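You operate a simulated robot arm through the tools that you are given. There is no shell and no other tool.

You run a simulated robot arm. Do the job below in one go: nothing can be reset, and whatever is moved stays where it is left.

Task
Clamp the pasted white half to its mate till set, then wipe the smear, unclamp and bag the join.
Fine: clamp knob at IN till the line is amber, at OUT in the end; wipe with the teal rubbing block and put it back; the grey sand bag ends across the join. Set down upright: rubbing block. What is to be rubbed or washed off counts as gone when no trace of it is left.

It is judged by the outcome, as a careful person would: the job done as asked, and still so three seconds after it is handed in. It fails if anything else is knocked over, pushed out of place, dropped, spilled or broken.

Robot
A 6-joint arm with a fingered hand, fixed in place. Base frame: the origin is at the foot of the arm, x ahead of it, y to its left, z up; the work surface is at about z = 883. Units: mm, rad, N and s.
With the tool pointing down near the work surface it reaches from about 340 to 740 mm from the base axis. Its first joint turns from -2.007 to 2.007 rad. Payload 4 kg.
The TCP is the grasp point between the finger pads, 26 mm short of the fingertips. In the tool frame z runs along the fingers and y along their closing line. The gripper opens to 132 mm. The gripper's body begins 73 mm behind the TCP. The gripper is a hand of 4 fingers: y runs from the thumb to the fingers, the wrist lies at [0, 0, -239] in the tool frame, and closing takes about 1.5 s.
Orientation is told as [roll, pitch, yaw] about the base's x, y, z axes, in that order, counted from this pose: with the fingers straight down and closing along the base's y, the tool's x points along the base's -x, its y along +y and its z along -z.

Tools
- The arm moves only by the tool send_rows. Its argument "commands" is a list that holds one entry, the list of rows, each a list of 7 numbers: the shift along the tool's x, y, z in units of 50 mm (1.0 is 50 mm), then the turn, a rotation vector about the tool's x, y, z in units of 8 degrees (1.0 is 8 degrees), then the opening in per cent of the stroke, from 0 (shut) to 100 (fully open). In form: [[[dx, dy, dz, rx, ry, rz, jaw], ...]]. A call has 1 to 20 rows; each row shifts and turns the commanded pose from where the row before left it, along the tool's axes as they then stand. A call with a number of a shift or a turn outside -1 to 1 is refused whole. Rows are played at 5 a second. More than 50 mm and 0.15 rad between two rows, or a gripper value outside its range, and nothing of the call is played. A pose out of reach is approached as far as the arm can. The call stops where the force on the tool passes 90 N (or 10 N more than at its start, if that is more) or the arm is blocked; 0.2 s more then pass. The fingers move at their own pace (about 153 mm/s each) and stop on an object; they squeeze with about 30 N. The grip force told is the motor's: it shows also when the fingers shut on nothing. Time passes only in rows, and 0.2 s behind the last, so rows that do not move let the fingers close. It gives the time, the measured TCP pose, the force on the tool (base axes), the opening and the grip force at its end, in the units of the frame above (readings bear some noise), with the torque about the TCP (base axes, N m) and any sound that the robot's microphone picked up.
- Cameras (640 x 400 px; columns grow to the right, rows downward): "scene" is fixed at [48, -658.4, 1507.7]; the picture's right is [0.53, -0.85, 0.00], its down [-0.62, -0.39, -0.69] and it looks along [0.58, 0.36, -0.73] (base axes); focal length 296 px, centre (320, 200). "wrist" rides on the gripper at [68, 2, -97] in the tool frame; the picture's right is [-0.02, 1.00, 0.00], its down [-0.82, -0.02, -0.58] and it looks along [-0.58, -0.01, 0.82] (tool axes); focal length 270 px, centre (320, 200). There is no depth. A picture from a camera that has moved, and an enlarged one, comes with that camera's place and axes in the base frame and with its lens. The place of the scene camera against the robot may be out by one fixed shift of up to 12 mm in any direction.
- camera(camera): a new picture of that camera. It takes no simulated time.
- lift_body(by): slides the trunk up (or, below 0, down) by that many mm; the arm rides with it, the base frame stays. It gives what a move gives, with no picture.
- hand_shape(shape): the hand has 4 fingers and takes this shape, open, in about a second: jaw (thumb against the fingers, like two jaws); tri (thumb and two fingers); tip (a fingertip pinch); poke (one finger out to press); point (the index stretched); flat (the hand flat); cup (the hand cupped); fist (a fist). The gripper value then closes the fingers along that shape, each until it touches; the sizes above hold for jaw. It gives what a move gives, with no picture.
- close_up(camera, box): a new picture of the part [left, top, right, bottom] of that camera's present view, enlarged. It takes no simulated time.
- job_done(): hands the job in; it is judged then, once.

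Nothing tells you positions but the pictures and the camera data. Unless the task says otherwise, let go and move clear before handing in.

The tools are called after "Call:" as a command line: name --argument value ..., lists and objects as JSON in quotes. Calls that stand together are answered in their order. send_rows: Moves the arm, as the interface text tells. Its arguments: {"type":"object","properties":{"commands":{"type":"array","items":{"type":"array","items":{"type":"array","items":{"type":"number"}}}}},"required":["commands"]} The other tools are called the same way: lift_body (by) slides the trunk up or down; hand_shape (shape) gives the hand a shape; camera (camera) takes a picture; close_up (camera, box) takes an enlarged picture of a part of a camera's view; job_done () hands the job in.

At the start:

```text
time_s: 0.0
eef_pos: [391.9, -319.8, 1214.6]
orientation: [0.0, 0.0, 0.0]
force: [-0.6, -0.6, 0.0]
moment: [-0.03, 0.01, -0.02]
opening: 132.0
grasp_force: 0.0
shape: jaw
trunk travel left (down, up): [-900.0, 90.0]
```

scene: 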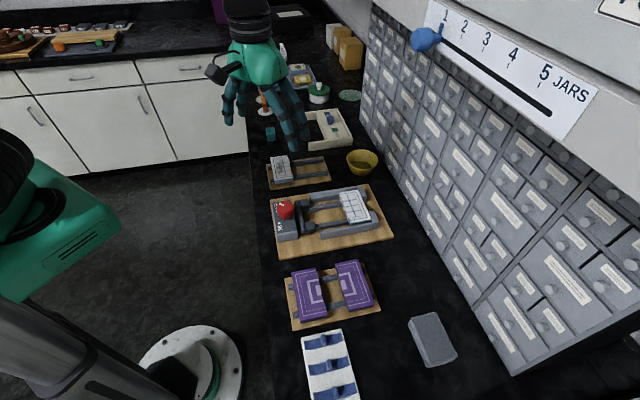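
wrist: 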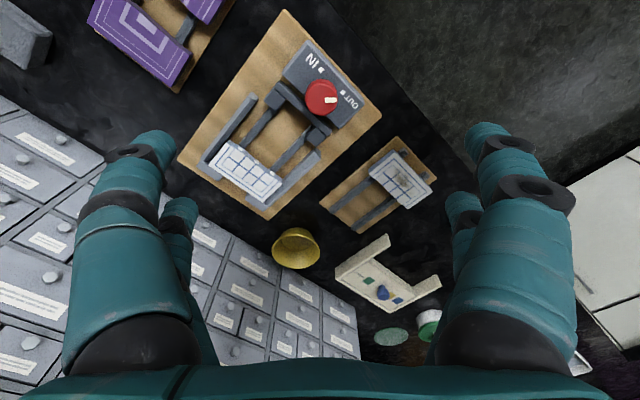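

I see a bench with a clamp (red knob, IN/OUT), a white half sitting in the clamp, another white half on a small board with rails, plus purple pieces, a grey block and other items. I'll look closer before moving anything.

Call:
close_up --camera "scene" --box '[250, 140, 410, 260]'

Call:
close_up --camera "scene" --box '[240, 60, 400, 160]'

Call:
close_up --camera "scene" --box '[270, 250, 470, 400]'

Call:
close_up --camera "wrist" --box '[170, 0, 450, 220]'

Call:
close_up --camera "wrist" --box '[260, 130, 460, 360]'

```text
3.33 times, centred on (330, 200) of scene
camera zoom: at [48.0, -658.4, 1507.7], right [0.53, -0.85, 0.0], down [-0.62, -0.39, -0.69], along [0.58, 0.36, -0.73], focal length 987 px, centre (287, 200)
```

zoom: 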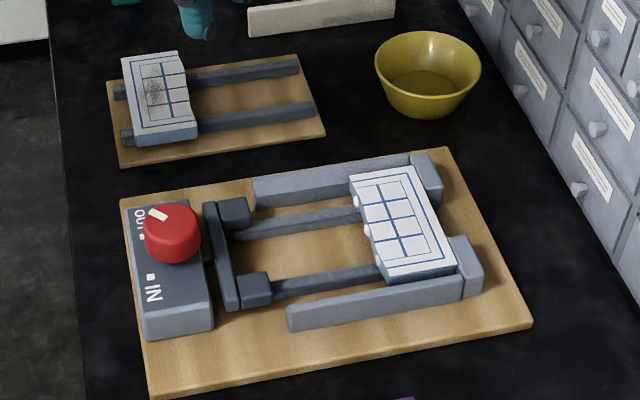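

```text
4.00 times, centred on (320, 110) of scene
camera zoom: at [48.0, -658.4, 1507.7], right [0.53, -0.85, 0.0], down [-0.62, -0.39, -0.69], along [0.58, 0.36, -0.73], focal length 1184 px, centre (320, 560)
```

zoom: 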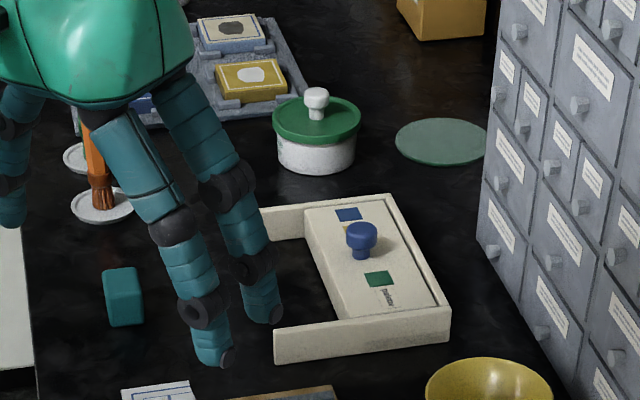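

```text
2.67 times, centred on (370, 325) of scene
camera zoom: at [48.0, -658.4, 1507.7], right [0.53, -0.85, 0.0], down [-0.62, -0.39, -0.69], along [0.58, 0.36, -0.73], focal length 790 px, centre (187, -133)
```

zoom: 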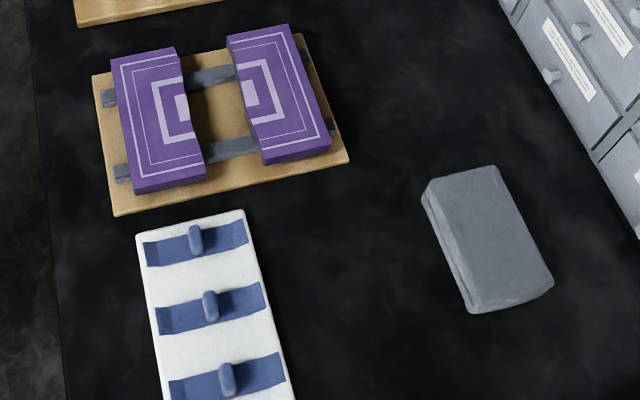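

```text
1.82 times, centred on (310, 110) of wrist
camera zoom: at [322.6, -317.7, 1310.6], right [0.02, 1.0, 0.0], down [0.82, -0.02, 0.58], along [0.58, -0.01, -0.82], focal length 491 px, centre (338, 364)
```

zoom: 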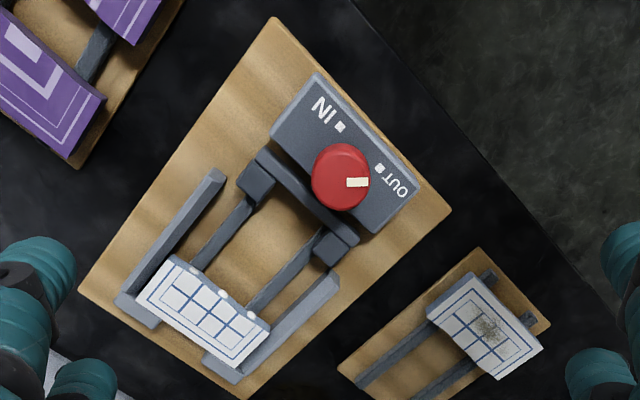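

```text
1.74 times, centred on (360, 245) of wrist
camera zoom: at [322.6, -317.7, 1310.6], right [0.02, 1.0, 0.0], down [0.82, -0.02, 0.58], along [0.58, -0.01, -0.82], focal length 470 px, centre (250, 122)
```

zoom: 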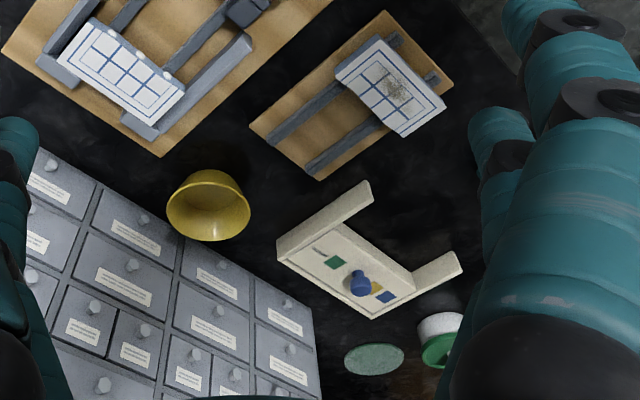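

The pasted half (white beads on its front edge) lies at the back of the clamp, and its smeared mate is on the small board, with the rubbing block beyond it. The grey sand bag is at the near end, close to the reach limit. I'll turn the hand 45° to line up with the bench and look again.

Call:
send_rows --commands '[[[0, 0, 0, 0, 0, 0.9375, 100], [0, 0, 0, 0, 0, 0.9375, 100], [0, 0, 0, 0, 0, 0.9375, 100], [0, 0, 0, 0, 0, 0.9375, 100], [0, 0, 0, 0, 0, 0.9375, 100], [0, 0, 0, 0, 0, 0.9375, 100], [0, 0, 0, 0, 0, 0, 100]]]'

Call:
camera --camera "wrist"

Call:
close_up --camera "wrist" --box '[180, 60, 460, 260]'

Call:
camera --camera "scene"

```text
time_s: 1.6
eef_pos: [392.9, -318.9, 1214.8]
orientation: [-0.002, -0.001, -0.787]
force: [1.1, 0.3, -0.8]
moment: [0.01, 0.02, -0.01]
opening: 131.7
grasp_force: 0.1
shape: jaw
trunk travel left (down, up): [-900.0, 90.0]
```

```text
taken
camera wrist: at [343.6, -269.6, 1310.8], right [0.73, 0.69, 0.0], down [0.56, -0.59, 0.58], along [0.4, -0.42, -0.82], focal length 270 px, centre (320, 200)
```

wrist: 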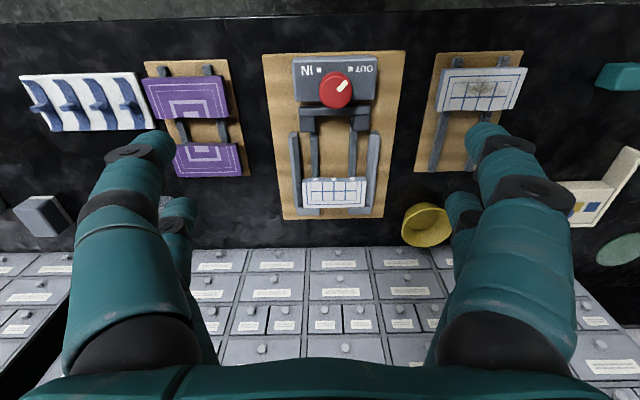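

```text
2.00 times, centred on (320, 160) of wrist
camera zoom: at [343.6, -269.6, 1310.8], right [0.73, 0.69, 0.0], down [0.56, -0.59, 0.58], along [0.4, -0.42, -0.82], focal length 541 px, centre (320, 280)
```

zoom: 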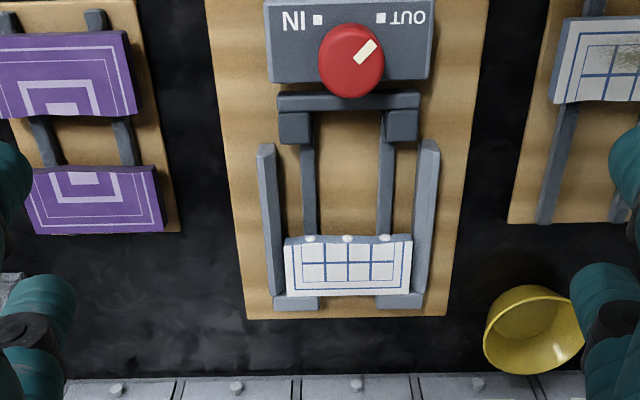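

```text
taken
```

scene: 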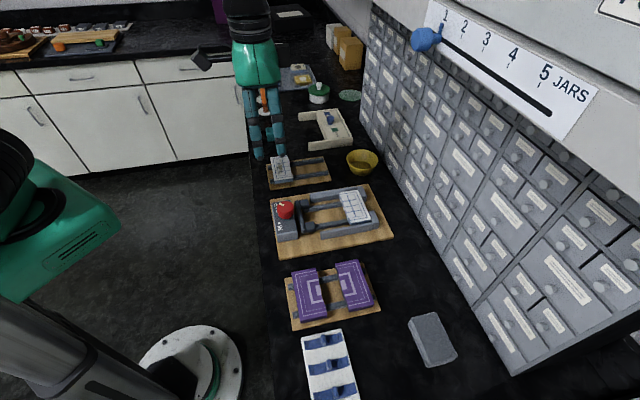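

The clamp is square to the bench axis: pasted half at the far stop, jaw drawn back, knob pointing at OUT with IN a quarter turn counter-clockwise. I need heights next, so I'll drop lower and tilt for a flatter view.

Call:
send_rows --commands '[[[0, 0.2, 0.8, 0, 0, 0, 100], [0, 0.2, 0.8, 0, 0, 0, 100], [0, 0, 0.8, 0, 0, 0, 100], [0, 0, 0, 0, -1, 0, 100], [0, 0, 0, 0, -1, 0, 100], [0, 0, 0, 0, -1, 0, 100], [0, 0, 0, 0, -1, 0, 100], [0, 0, 0, 0, 0, 0, 100]]]'

Call:
camera --camera "wrist"

Call:
close_up --camera "wrist" --box '[180, 60, 460, 260]'

```text
time_s: 3.4
eef_pos: [410.9, -301.3, 1094.8]
orientation: [0.027, -0.475, -0.786]
force: [0.2, 0.0, -0.3]
moment: [-0.03, 0.0, 0.01]
opening: 131.9
grasp_force: 0.1
shape: jaw
out of reach, approached as far as the arm can: row 7
trunk travel left (down, up): [-900.0, 90.0]
```

```text
taken
camera wrist: at [334.4, -226.8, 1148.5], right [0.71, 0.7, 0.03], down [0.3, -0.35, 0.89], along [0.63, -0.62, -0.46], focal length 270 px, centre (320, 200)
```

wrist: 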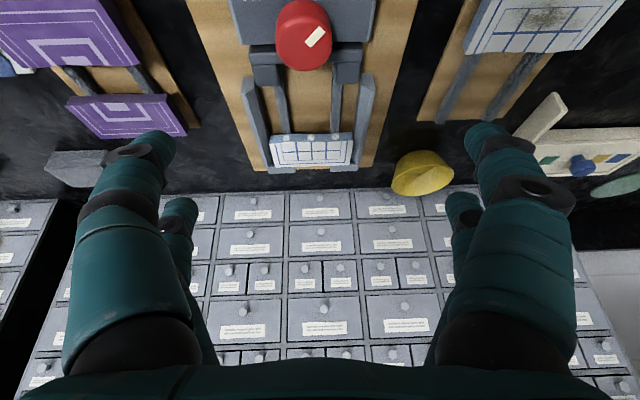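

```text
2.00 times, centred on (320, 160) of wrist
camera zoom: at [334.4, -226.8, 1148.5], right [0.71, 0.7, 0.03], down [0.3, -0.35, 0.89], along [0.63, -0.62, -0.46], focal length 541 px, centre (320, 280)
```

zoom: 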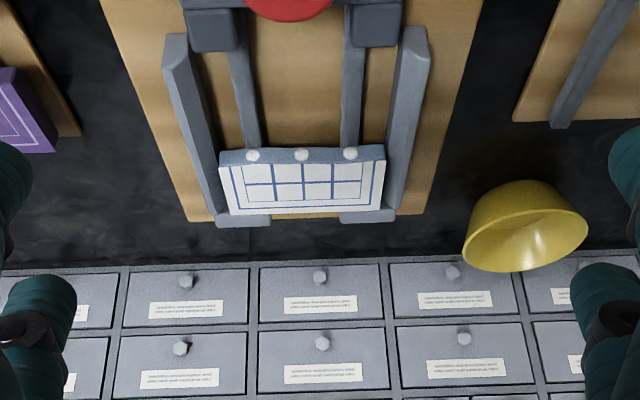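

From two views the clamped half's top is at about z 916, with its front edge at bench depth q≈677, and the knob top is at about z 937. I'll zoom in on the side walls, the jaw gap and the mate on the small board.

Call:
close_up --camera "scene" --box '[325, 175, 389, 225]'

Call:
close_up --camera "scene" --box '[262, 145, 342, 195]'

Call:
close_up --camera "scene" --box '[265, 185, 345, 245]'

Call:
close_up --camera "wrist" --box '[220, 0, 400, 180]'

Call:
close_up --camera "wrist" --box '[400, 0, 640, 180]'

```text
8.00 times, centred on (357, 200) of scene
camera zoom: at [48.0, -658.4, 1507.7], right [0.53, -0.85, 0.0], down [-0.62, -0.39, -0.69], along [0.58, 0.36, -0.73], focal length 2369 px, centre (24, 200)
```

zoom: 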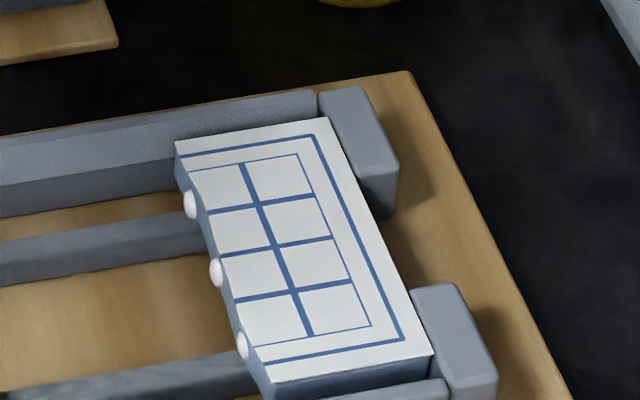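

```text
8.00 times, centred on (302, 170) of scene
camera zoom: at [48.0, -658.4, 1507.7], right [0.53, -0.85, 0.0], down [-0.62, -0.39, -0.69], along [0.58, 0.36, -0.73], focal length 2369 px, centre (464, 440)
```

zoom: 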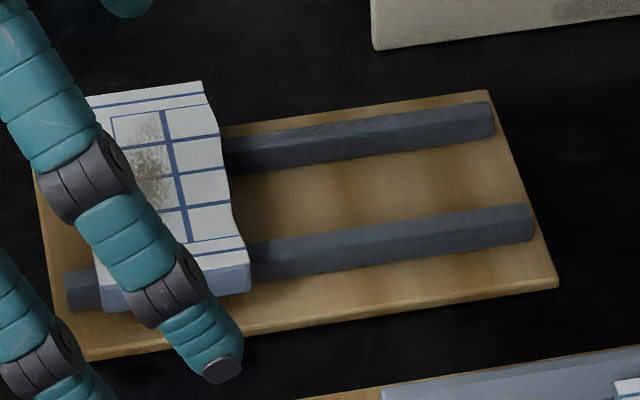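

```text
6.67 times, centred on (305, 215) of scene
camera zoom: at [48.0, -658.4, 1507.7], right [0.53, -0.85, 0.0], down [-0.62, -0.39, -0.69], along [0.58, 0.36, -0.73], focal length 1974 px, centre (420, 100)
```

zoom: 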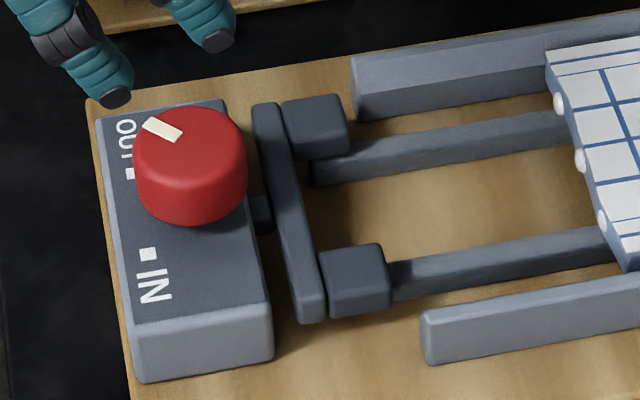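

```text
2.22 times, centred on (310, 90) of wrist
camera zoom: at [334.4, -226.8, 1148.5], right [0.71, 0.7, 0.03], down [0.3, -0.35, 0.89], along [0.63, -0.62, -0.46], focal length 601 px, centre (342, 444)
```

zoom: 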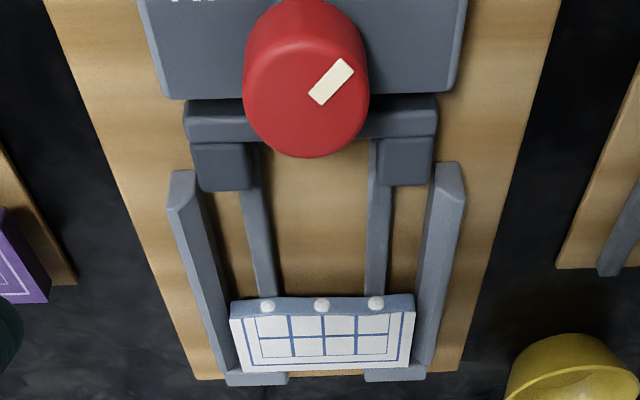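

```text
2.22 times, centred on (520, 90) of wrist
camera zoom: at [334.4, -226.8, 1148.5], right [0.71, 0.7, 0.03], down [0.3, -0.35, 0.89], along [0.63, -0.62, -0.46], focal length 601 px, centre (-124, 444)
```

zoom: 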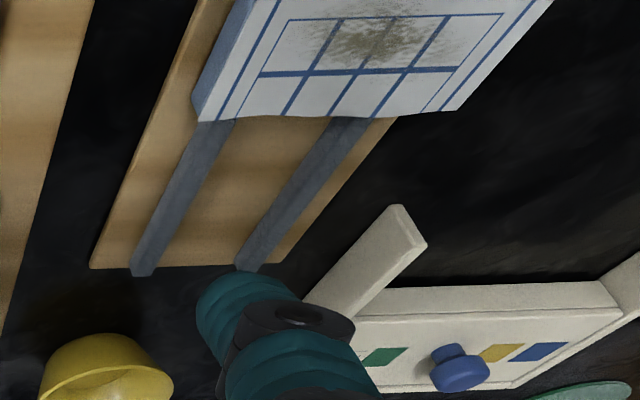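

The clamp walls are slightly lower than the halves, with about 89 mm between jaw pads and paste beads, so the mate can be set in with a grip along the depth direction. I'll level the hand and turn it 90° for that grip.

Call:
send_rows --commands '[[[0, 0, 0, 0, 1, 0, 100], [0, 0, 0, 0, 1, 0, 100], [0, 0, 0, 0, 1, 0, 100], [0, 0, 0, 0, 0.4, 0, 100], [0, 0, 0, 0, 0, 0, 100]]]'

```text
time_s: 4.6
eef_pos: [410.4, -300.5, 1094.2]
orientation: [0.023, 0.002, -0.773]
force: [-0.1, -0.6, 0.3]
moment: [-0.03, 0.01, 0.01]
opening: 131.8
grasp_force: 0.0
shape: jaw
trunk travel left (down, up): [-900.0, 90.0]
```

Call:
send_rows --commands '[[[0, 0, 0, 0.116, -0.116, 0, 100], [0, 0, 0, 0, 0, -0.9375, 100], [0, 0, 0, 0, 0, -0.9375, 100], [0, 0, 0, 0, 0, -0.9375, 100], [0, 0, 0, 0, 0, -0.9375, 100], [0, 0, 0, 0, 0, -0.9375, 100], [0, 0, 0, 0, 0, -0.9375, 100], [0, 0, 0, 0, 0, -0.9375, 100], [0, 0, 0, 0, 0, -0.9375, 100], [0, 0, 0, 0, 0, -0.9375, 100], [0, 0, 0, 0, 0, -0.9375, 100], [0, 0, 0, 0, 0, -0.9375, 100], [0, 0, 0, 0, 0, -0.9375, 100], [-0.8, -0.3, 0.14, 0, 0, 0, 100], [-0.76, -0.26, 0.14, 0, 0, 0, 100], [0, 0, 0, 0, 0, 0, 100]]]'

Call:
camera --camera "wrist"

Call:
close_up --camera "wrist" --box '[220, 100, 420, 250]'

Call:
camera --camera "scene"

```text
time_s: 8.0
eef_pos: [492.5, -251.8, 1080.0]
orientation: [-0.015, -0.006, 0.797]
force: [0.4, -0.3, -1.0]
moment: [0.03, 0.0, -0.02]
opening: 131.8
grasp_force: 0.0
shape: jaw
out of reach, approached as far as the arm can: row 13
trunk travel left (down, up): [-900.0, 90.0]
```

```text
taken
camera wrist: at [441.5, -297.9, 1174.9], right [-0.7, 0.72, -0.02], down [0.58, 0.57, 0.58], along [0.43, 0.4, -0.81], focal length 270 px, centre (320, 200)
```

wrist: 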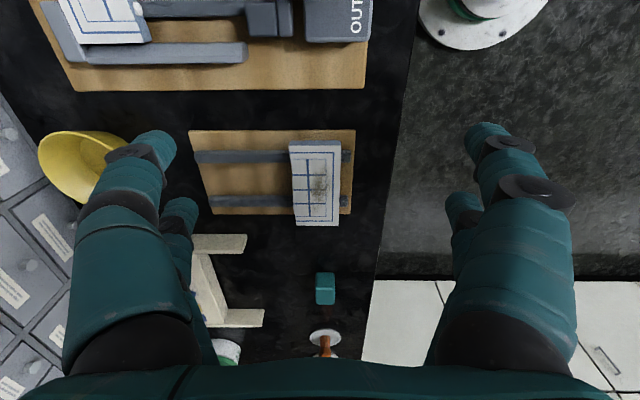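

```text
2.67 times, centred on (320, 175) of wrist
camera zoom: at [441.5, -297.9, 1174.9], right [-0.7, 0.72, -0.02], down [0.58, 0.57, 0.58], along [0.43, 0.4, -0.81], focal length 721 px, centre (320, 267)
```

zoom: 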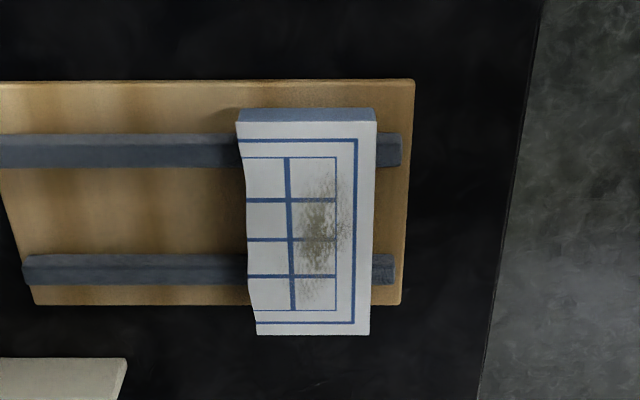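

```text
taken
```

scene: 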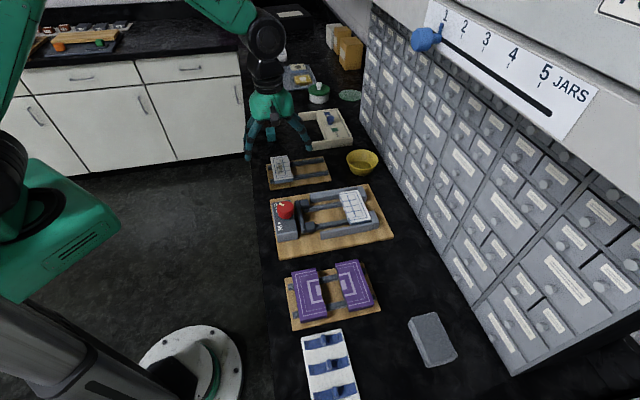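

The mate spans p 220–329 and q 507–561, centred at (275, 534), top at about 916, already square to the bench. I'll move over it, narrow the fingers and check the alignment.

Call:
send_rows --commands '[[[-0.7, -0.08, 0, -0.106, -0.046, 0.084, 80], [-0.7, -0.08, 0, 0, 0, 0, 65], [-0.7, 0, 0.4, 0, 0, 0, 65], [0, 0, 0.8, 0, 0, 0, 65], [0, 0, 0.4, 0, 0, 0, 65], [0, 0, 0, 0, 0, 0, 65]]]'

Call:
camera --camera "wrist"

Call:
close_up --camera "scene" --box '[240, 120, 340, 195]'

```text
time_s: 9.4
eef_pos: [575.5, -182.6, 1001.7]
orientation: [-0.001, -0.011, 0.786]
force: [0.5, 0.3, 0.5]
moment: [0.01, -0.03, -0.03]
opening: 86.3
grasp_force: 0.1
shape: jaw
trunk travel left (down, up): [-900.0, 90.0]
```

```text
taken
camera wrist: at [523.2, -230.7, 1096.7], right [-0.69, 0.72, 0.0], down [0.59, 0.56, 0.59], along [0.43, 0.41, -0.81], focal length 270 px, centre (320, 200)
```

wrist: 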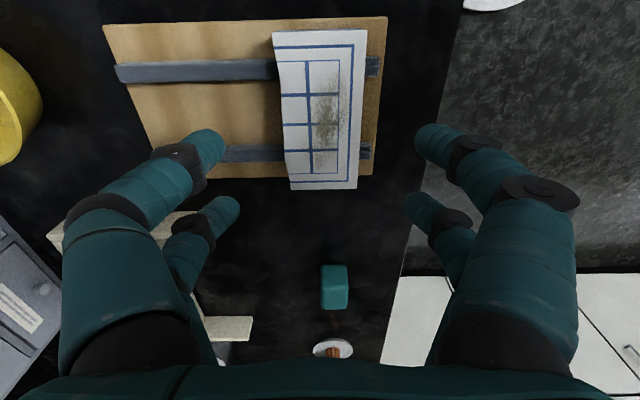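

```text
5.33 times, centred on (290, 158) of scene
camera zoom: at [48.0, -658.4, 1507.7], right [0.53, -0.85, 0.0], down [-0.62, -0.39, -0.69], along [0.58, 0.36, -0.73], focal length 1579 px, centre (480, 427)
```

zoom: 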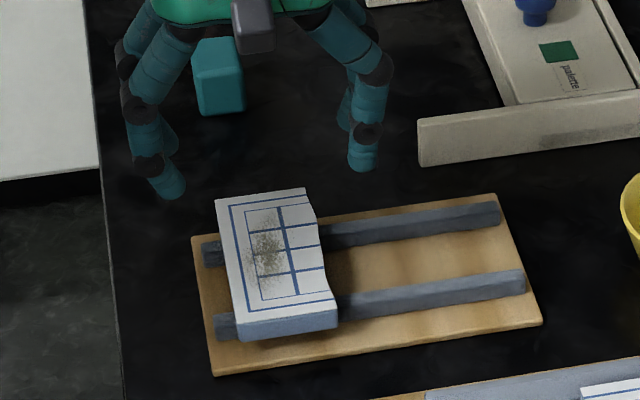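

Call:
send_rows --commands '[[[0.056, 0.04, 0.5, -0.056, 0.056, 0, 65], [0, 0, 0.5, 0, 0, 0, 65], [0, 0, 0.43, 0, 0, 0, 65], [0, 0, 0, 0, 0, 0, 65]]]'

Call:
camera --camera "wrist"

Call:
close_up --camera "scene" --box '[240, 130, 340, 195]'

```text
time_s: 10.4
eef_pos: [572.4, -184.8, 928.8]
orientation: [0.006, -0.006, 0.785]
force: [0.2, -0.4, -0.3]
moment: [0.0, 0.0, -0.01]
opening: 85.8
grasp_force: 0.1
shape: jaw
trunk travel left (down, up): [-900.0, 90.0]
```

```text
taken
camera wrist: at [521.5, -231.9, 1024.6], right [-0.69, 0.72, 0.01], down [0.59, 0.56, 0.58], along [0.42, 0.41, -0.81], focal length 270 px, centre (320, 200)
```

wrist: 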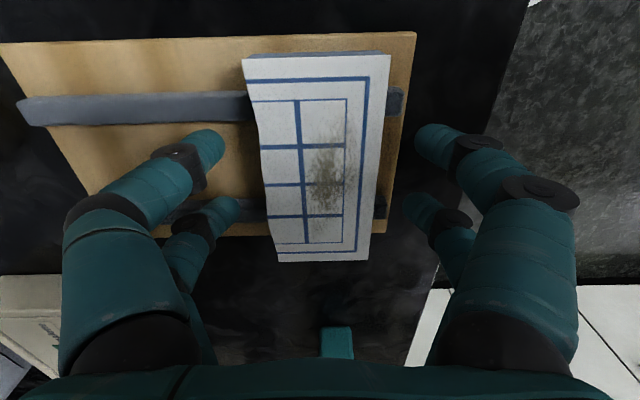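

```text
6.15 times, centred on (290, 162) of scene
camera zoom: at [48.0, -658.4, 1507.7], right [0.53, -0.85, 0.0], down [-0.62, -0.39, -0.69], along [0.58, 0.36, -0.73], focal length 1822 px, centre (505, 431)
```

zoom: 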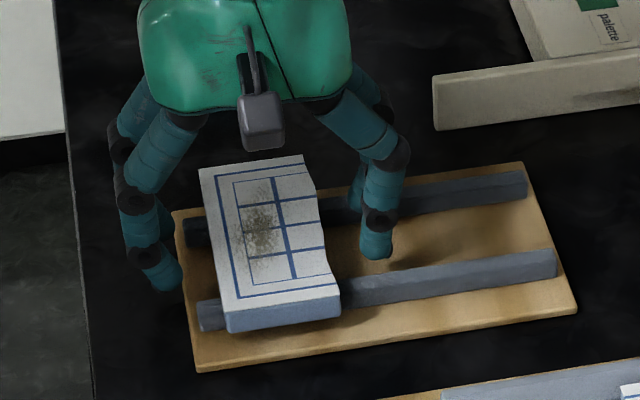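

Call:
send_rows --commands '[[[0, 0, 0, 0, 0, 0, 50], [0, 0, 0, 0, 0, 0, 44], [0, 0, 0, 0, 0, 0, 38], [0, 0, 0, 0, 0, 0, 30], [0, 0, 0, 0, 0, 0, 30], [0, 0, 0, 0, 0, 0, 30], [0, 0, 0, 0, 0, 0, 30]]]'

Call:
camera --camera "wrist"

Call:
close_up --camera "scene" --box '[240, 130, 340, 195]'

```text
time_s: 12.0
eef_pos: [571.6, -185.1, 928.5]
orientation: [0.008, -0.005, 0.788]
force: [-0.5, -0.2, 1.1]
moment: [0.0, 0.0, 0.0]
opening: 47.7
grasp_force: 30.0
shape: jaw
trunk travel left (down, up): [-900.0, 90.0]
```

```text
taken
camera wrist: at [521.6, -231.9, 1024.5], right [-0.69, 0.72, 0.01], down [0.59, 0.56, 0.58], along [0.42, 0.41, -0.81], focal length 270 px, centre (320, 200)
```

wrist: 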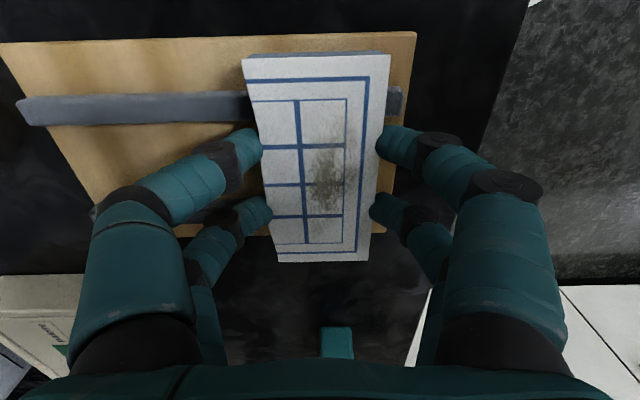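

```text
6.15 times, centred on (290, 162) of scene
camera zoom: at [48.0, -658.4, 1507.7], right [0.53, -0.85, 0.0], down [-0.62, -0.39, -0.69], along [0.58, 0.36, -0.73], focal length 1822 px, centre (505, 431)
```

zoom: 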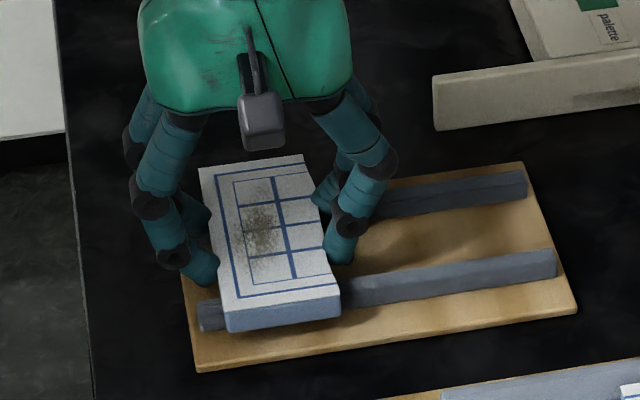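

The grip works, but inside the clamp the sloping fingers would come close to the paste and jaw pads. The half stands about 11 mm above the clamp walls, so I'll let go and regrip it by its two ends, high up.

Call:
send_rows --commands '[[[0, 0, 0, 0, 0, 0, 45], [0, 0, 0, 0, 0, 0, 60], [0, 0, 0, 0, 0, 0, 65], [0, 0, -0.8, 0, 0, 0, 65], [0, 0, -0.8, 0, 0, 0, 100], [0, 0, 0, 0, 0, 0.9375, 100], [0, 0, 0, 0, 0, 0.9375, 100], [0, 0, 0, 0, 0, 0.9375, 100], [0, 0, 0, 0, 0, 0.9375, 100], [0, 0, 0, 0, 0, 0.9375, 100], [0, 0, 0, 0, 0, 0.9375, 100], [0, 0, 0, 0, 0, 0.9375, 100], [0, 0, 0, 0, 0, 0.9375, 100], [0, 0, 0, 0, 0, 0.9375, 100], [0, 0, 0, 0, 0, 0.9375, 100], [0, 0, 0, 0, 0, 0.9375, 100], [0, 0, 0, 0, 0, 0.9375, 100], [0, 0, 0, 0, 0, 0, 100]]]'

Call:
camera --camera "wrist"

Call:
close_up --camera "scene" --box '[240, 120, 340, 195]'

```text
time_s: 15.8
eef_pos: [571.7, -183.9, 1010.1]
orientation: [0.005, 0.006, -0.785]
force: [-0.2, 0.5, 0.0]
moment: [0.01, -0.02, 0.0]
opening: 131.8
grasp_force: 0.1
shape: jaw
trunk travel left (down, up): [-900.0, 90.0]
```

```text
taken
camera wrist: at [523.7, -133.9, 1106.1], right [0.73, 0.69, 0.0], down [0.56, -0.6, 0.57], along [0.4, -0.41, -0.82], focal length 270 px, centre (320, 200)
```

wrist: 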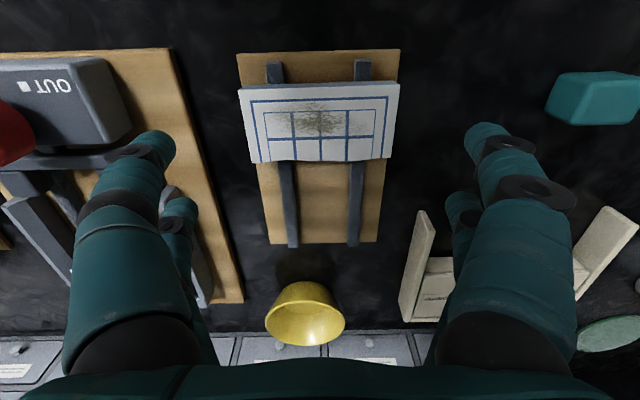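

```text
5.33 times, centred on (290, 158) of scene
camera zoom: at [48.0, -658.4, 1507.7], right [0.53, -0.85, 0.0], down [-0.62, -0.39, -0.69], along [0.58, 0.36, -0.73], focal length 1579 px, centre (480, 427)
```

zoom: 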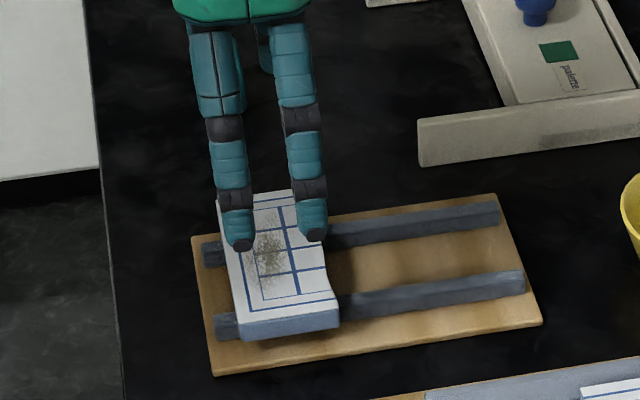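

Call:
send_rows --commands '[[[0.04, 0.02, 0.5, 0, 0, 0, 100], [0, 0, 0.5, 0, 0, 0, 100], [0, 0, 0.48, 0, 0, 0, 100], [0, 0, 0, 0, 0, 0, 100]]]'

Call:
close_up --camera "scene" --box '[250, 130, 330, 190]'

Call:
camera --camera "wrist"

```text
time_s: 16.8
eef_pos: [572.0, -181.5, 934.0]
orientation: [0.004, 0.007, -0.786]
force: [-0.3, 0.2, 0.5]
moment: [0.02, 0.0, -0.02]
opening: 132.0
grasp_force: 0.1
shape: jaw
trunk travel left (down, up): [-900.0, 90.0]
```

```text
6.67 times, centred on (290, 160) of scene
camera zoom: at [48.0, -658.4, 1507.7], right [0.53, -0.85, 0.0], down [-0.62, -0.39, -0.69], along [0.58, 0.36, -0.73], focal length 1974 px, centre (520, 467)
```

zoom: 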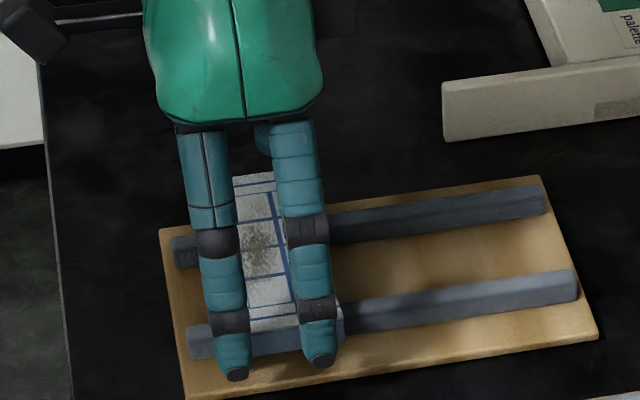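

```text
taken
camera wrist: at [523.3, -131.6, 1031.2], right [0.72, 0.69, 0.0], down [0.56, -0.6, 0.57], along [0.4, -0.41, -0.82], focal length 270 px, centre (320, 200)
```

wrist: 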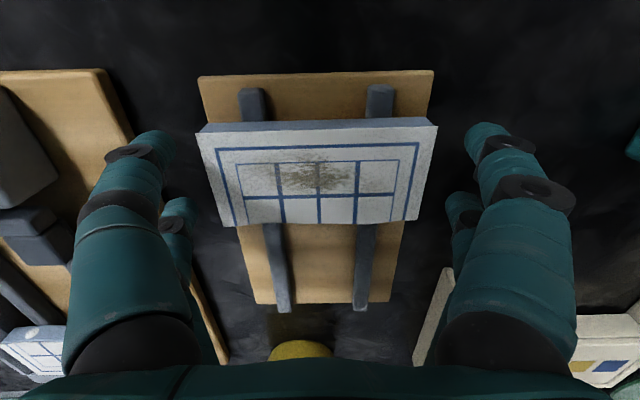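

Call:
send_rows --commands '[[[0, 0, 0, 0, 0, 0, 90], [0, 0, 0, 0, 0, 0, 84], [0, 0, 0, 0, 0, 0, 80], [0, 0, 0, 0, 0, 0, 72], [0, 0, 0, 0, 0, 0, 72], [0, 0, 0, 0, 0, 0, 72]]]'

Call:
close_up --camera "scene" --box '[250, 130, 330, 190]'

Call:
camera --camera "wrist"

```text
time_s: 18.2
eef_pos: [572.5, -180.8, 939.6]
orientation: [0.007, 0.0, -0.783]
force: [5.4, -2.3, 35.3]
moment: [-0.15, -0.24, 0.0]
opening: 87.5
grasp_force: 29.8
shape: jaw
trunk travel left (down, up): [-900.0, 90.0]
```

```text
6.67 times, centred on (290, 160) of scene
camera zoom: at [48.0, -658.4, 1507.7], right [0.53, -0.85, 0.0], down [-0.62, -0.39, -0.69], along [0.58, 0.36, -0.73], focal length 1974 px, centre (520, 467)
```

zoom: 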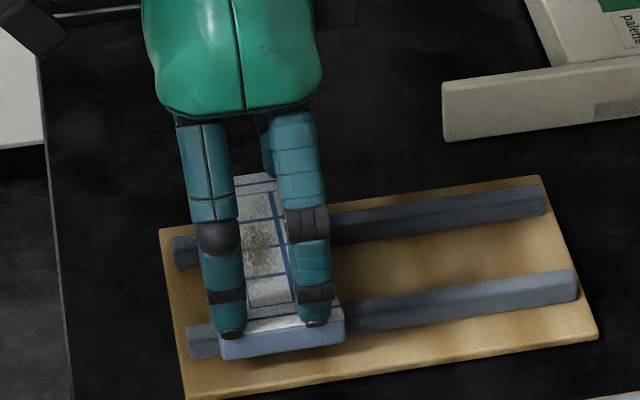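

```text
taken
camera wrist: at [523.2, -131.7, 1034.6], right [0.72, 0.69, 0.01], down [0.56, -0.59, 0.58], along [0.4, -0.41, -0.82], focal length 270 px, centre (320, 200)
```

wrist: 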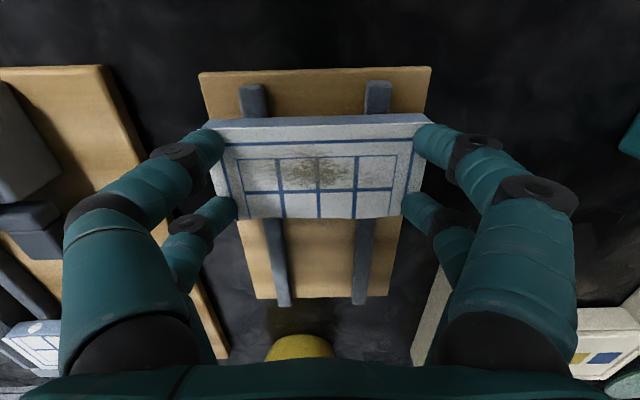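

The fingertips rode up over the edges because the grip was too shallow. I'll lift off gently, reopen and check that the half hasn't shifted.

Call:
send_rows --commands '[[[0, 0, -0.3, 0, 0, 0, 68], [0, 0, -0.5, 0, 0, 0, 75], [0, 0, -0.6, 0, 0, 0, 100], [0, 0, 0, 0, 0, 0, 100], [0, 0, 0, 0, 0, 0, 100]]]'

Call:
close_up --camera "scene" --box '[250, 130, 330, 190]'

Call:
camera --camera "wrist"

```text
time_s: 19.4
eef_pos: [571.0, -181.1, 1005.0]
orientation: [0.004, 0.007, -0.783]
force: [0.1, 0.0, -0.8]
moment: [0.02, -0.02, 0.05]
opening: 132.0
grasp_force: 0.0
shape: jaw
trunk travel left (down, up): [-900.0, 90.0]
```

```text
6.67 times, centred on (290, 160) of scene
camera zoom: at [48.0, -658.4, 1507.7], right [0.53, -0.85, 0.0], down [-0.62, -0.39, -0.69], along [0.58, 0.36, -0.73], focal length 1974 px, centre (520, 467)
```

zoom: 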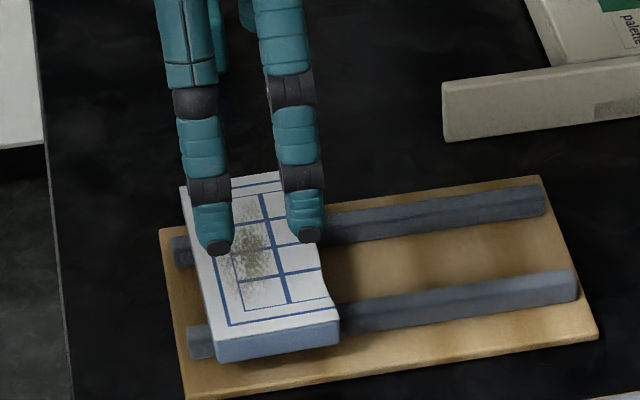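

```text
taken
camera wrist: at [522.7, -131.7, 1101.9], right [0.72, 0.69, 0.0], down [0.56, -0.6, 0.57], along [0.4, -0.41, -0.82], focal length 270 px, centre (320, 200)
```

wrist: 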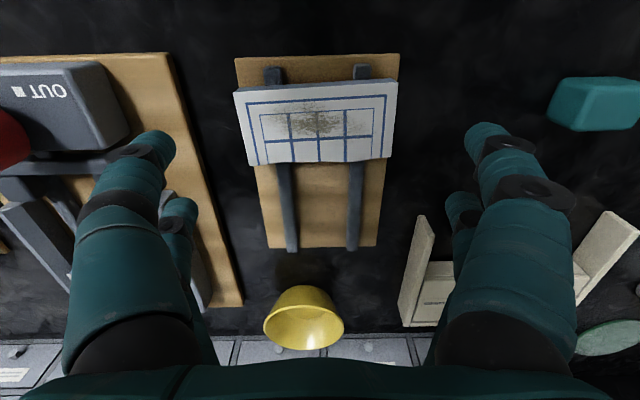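

The half moved only a few millimetres. Before deciding the grip I'll measure the clamp wall height by touch: fingers set about 112 mm apart, lowered slowly onto the walls in the empty part of the channel.

Call:
send_rows --commands '[[[-0.412, -0.816, 0, 0, 0, 0, 85], [-0.412, -0.816, 0, 0, 0, 0, 85], [-0.412, -0.816, 0, 0, 0, 0, 85], [-0.412, -0.816, 0, 0, 0, 0, 85], [-0.412, -0.816, 0, 0, 0, 0, 85], [0, 0, 0.4, 0, 0, 0, 85], [0, 0, 0.4, 0, 0, 0, 85], [0, 0, 0, 0, 0, 0, 85]]]'

Call:
camera --camera "wrist"

Call:
close_up --camera "wrist" --box '[180, 40, 460, 240]'

Call:
close_up --camera "scene" --box '[265, 160, 405, 260]'

```text
time_s: 21.2
eef_pos: [499.9, -398.3, 963.8]
orientation: [0.004, 0.007, -0.783]
force: [0.4, -0.2, 0.0]
moment: [0.0, -0.01, -0.01]
opening: 112.3
grasp_force: 0.0
shape: jaw
trunk travel left (down, up): [-900.0, 90.0]
```

```text
taken
camera wrist: at [452.1, -348.7, 1060.2], right [0.72, 0.69, 0.0], down [0.56, -0.6, 0.57], along [0.4, -0.41, -0.82], focal length 270 px, centre (320, 200)
```

wrist: 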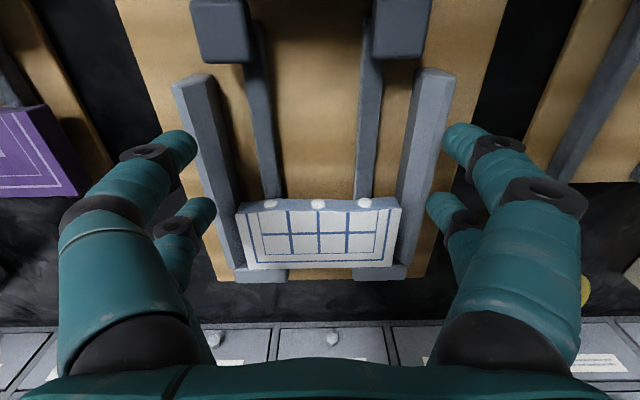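

```text
2.00 times, centred on (320, 140) of wrist
camera zoom: at [452.1, -348.7, 1060.2], right [0.72, 0.69, 0.0], down [0.56, -0.6, 0.57], along [0.4, -0.41, -0.82], focal length 541 px, centre (320, 320)
```

zoom: 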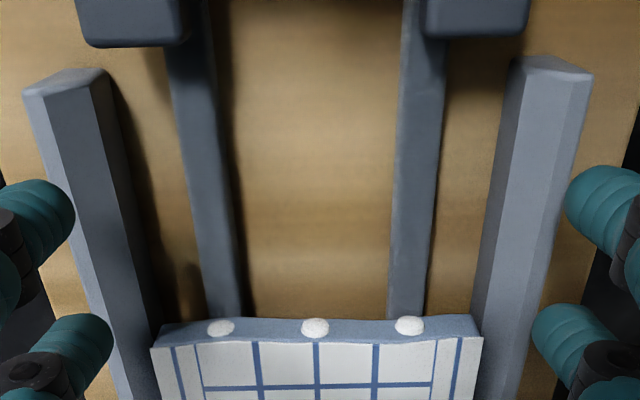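

```text
4.00 times, centred on (335, 210) of scene
camera zoom: at [48.0, -658.4, 1507.7], right [0.53, -0.85, 0.0], down [-0.62, -0.39, -0.69], along [0.58, 0.36, -0.73], focal length 1184 px, centre (260, 160)
```

zoom: 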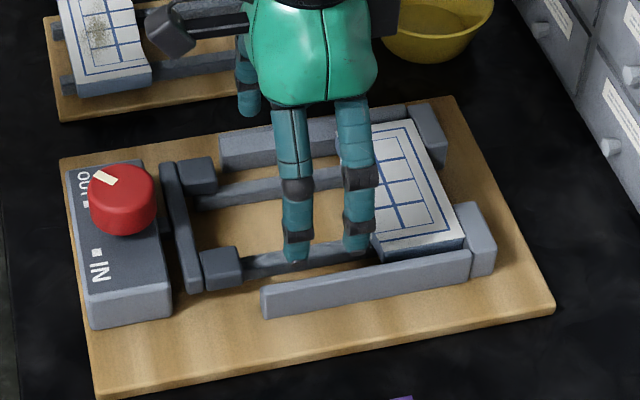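

The clamp walls are bevelled on the inside, so they act as a lead-in. I'll lower in small steps and watch the force to find where open fingers would touch them.

Call:
send_rows --commands '[[[0, 0, 0.4, 0, 0, 0, 85], [0, 0, 0.1, 0, 0, 0, 85], [0, 0, 0.1, 0, 0, 0, 85], [0, 0, 0, 0, 0, 0, 85]]]'

Call:
camera --camera "wrist"

Call:
close_up --camera "scene" --box '[305, 170, 385, 230]'

```text
time_s: 22.2
eef_pos: [502.1, -397.7, 944.1]
orientation: [0.005, -0.01, -0.785]
force: [8.3, 9.5, 64.2]
moment: [-2.16, 2.84, -0.15]
opening: 110.8
grasp_force: 0.1
shape: jaw
trunk travel left (down, up): [-900.0, 90.0]
```

```text
taken
camera wrist: at [451.8, -346.1, 1039.4], right [0.72, 0.69, 0.0], down [0.56, -0.59, 0.59], along [0.41, -0.42, -0.81], focal length 270 px, centre (320, 200)
```

wrist: 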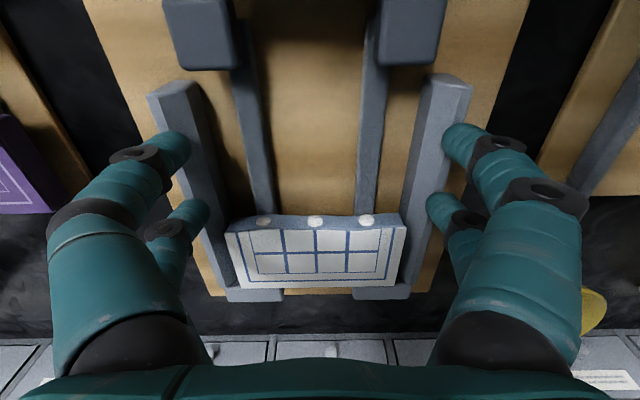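

```text
6.67 times, centred on (345, 200) of scene
camera zoom: at [48.0, -658.4, 1507.7], right [0.53, -0.85, 0.0], down [-0.62, -0.39, -0.69], along [0.58, 0.36, -0.73], focal length 1974 px, centre (153, 200)
```

zoom: 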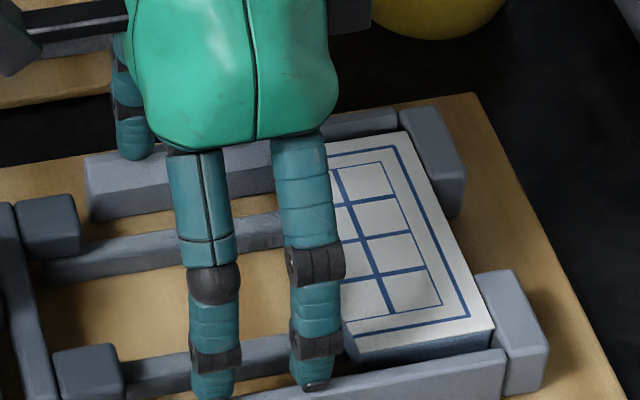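

The fingers touched the walls earlier than expected, with about 64 N. I'll back off and look again at how high the walls stand next to the half.

Call:
send_rows --commands '[[[0, 0, -0.4, 0, 0, 0, 85], [0, 0, -0.2, 0, 0, 0, 85], [0, 0, 0, 0, 0, 0, 85]]]'

Call:
close_up --camera "scene" --box '[340, 195, 380, 225]'

Call:
close_up --camera "scene" --box '[300, 195, 360, 240]'

Call:
close_up --camera "wrist" --box '[200, 180, 320, 300]'

Call:
close_up --camera "wrist" --box '[340, 40, 480, 160]'

```text
time_s: 23.0
eef_pos: [499.5, -397.3, 962.8]
orientation: [0.005, 0.009, -0.786]
force: [0.1, 0.2, 0.3]
moment: [-0.01, -0.01, 0.01]
opening: 112.3
grasp_force: 0.0
shape: jaw
trunk travel left (down, up): [-900.0, 90.0]
```

```text
13.33 times, centred on (360, 210) of scene
camera zoom: at [48.0, -658.4, 1507.7], right [0.53, -0.85, 0.0], down [-0.62, -0.39, -0.69], along [0.58, 0.36, -0.73], focal length 3948 px, centre (-213, 67)
```

zoom: 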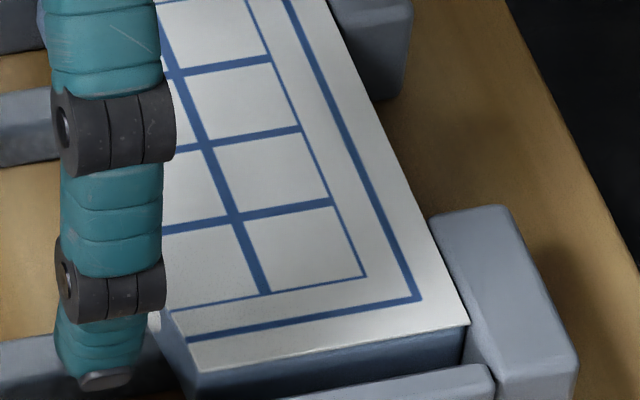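

```text
8.89 times, centred on (330, 218) of scene
camera zoom: at [48.0, -658.4, 1507.7], right [0.53, -0.85, 0.0], down [-0.62, -0.39, -0.69], along [0.58, 0.36, -0.73], focal length 2632 px, centre (231, 44)
```

zoom: 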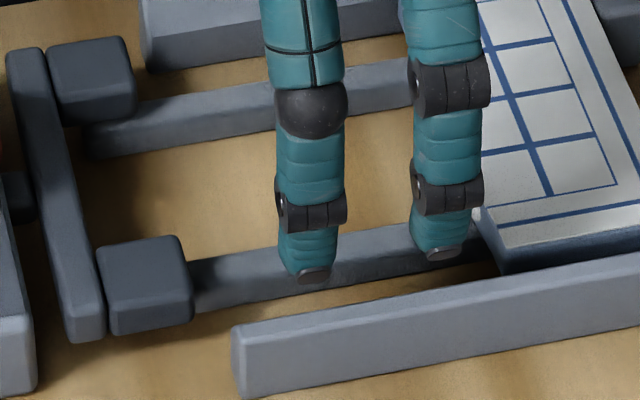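

```text
3.33 times, centred on (260, 240) of wrist
camera zoom: at [451.0, -348.0, 1060.2], right [0.72, 0.69, 0.0], down [0.56, -0.6, 0.57], along [0.4, -0.41, -0.82], focal length 901 px, centre (520, 67)
```

zoom: 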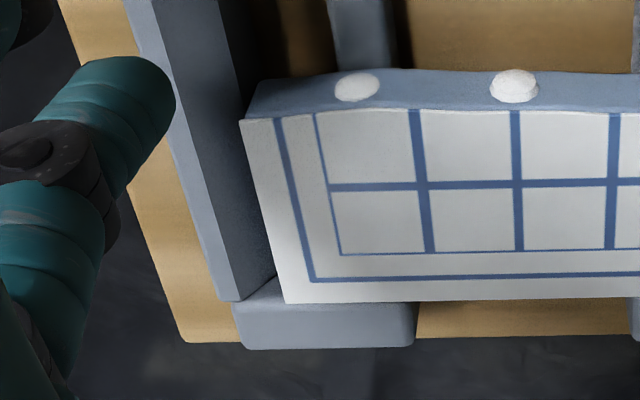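

```text
3.33 times, centred on (410, 100) of wrist
camera zoom: at [451.0, -348.0, 1060.2], right [0.72, 0.69, 0.0], down [0.56, -0.6, 0.57], along [0.4, -0.41, -0.82], focal length 901 px, centre (20, 533)
```

zoom: 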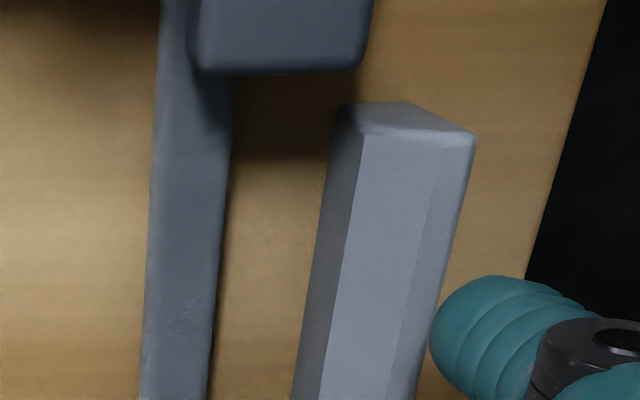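

The walls have an outer lip that end-gripping fingers would hit, so the half has to be gripped along its depth. A three-finger grip would let the single thumb pass between the two jaw pads, so I'll rise and look at the "tri" shape.

Call:
send_rows --commands '[[[0, 0, -0.8, 0, 0, 0, 85], [0, 0, -0.8, 0, 0, 0, 85], [0, 0, 0, 0, 0, 0, 85]]]'

Call:
hand_shape --shape "tri"

Call:
camera --camera "wrist"

Call:
close_up --camera "scene" --box '[270, 100, 400, 220]'

```text
time_s: 23.8
eef_pos: [500.4, -398.6, 1045.5]
orientation: [0.006, 0.007, -0.785]
force: [-0.6, 0.1, -0.8]
moment: [-0.01, -0.02, 0.0]
opening: 112.0
grasp_force: 0.1
shape: jaw
trunk travel left (down, up): [-900.0, 90.0]
```

```text
time_s: 24.7
eef_pos: [500.1, -399.4, 1044.6]
orientation: [0.005, 0.009, -0.784]
force: [0.2, 0.8, -0.7]
moment: [0.01, -0.02, 0.01]
opening: 131.9
grasp_force: 0.1
shape: tri
trunk travel left (down, up): [-900.0, 90.0]
```

```text
taken
camera wrist: at [451.6, -349.6, 1141.6], right [0.72, 0.69, 0.0], down [0.56, -0.6, 0.57], along [0.4, -0.41, -0.82], focal length 270 px, centre (320, 200)
```

wrist: 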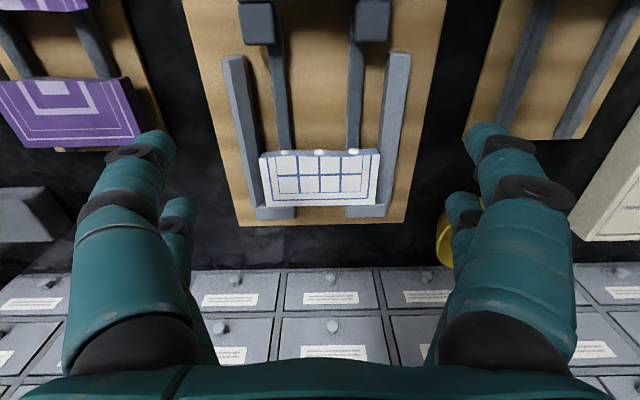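

```text
3.33 times, centred on (335, 160) of scene
camera zoom: at [48.0, -658.4, 1507.7], right [0.53, -0.85, 0.0], down [-0.62, -0.39, -0.69], along [0.58, 0.36, -0.73], focal length 987 px, centre (270, 333)
```

zoom: 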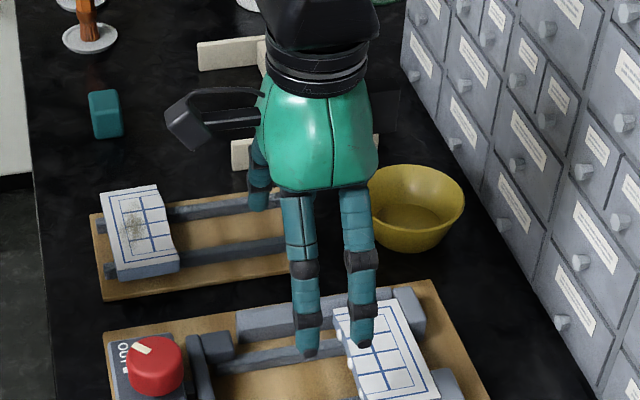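

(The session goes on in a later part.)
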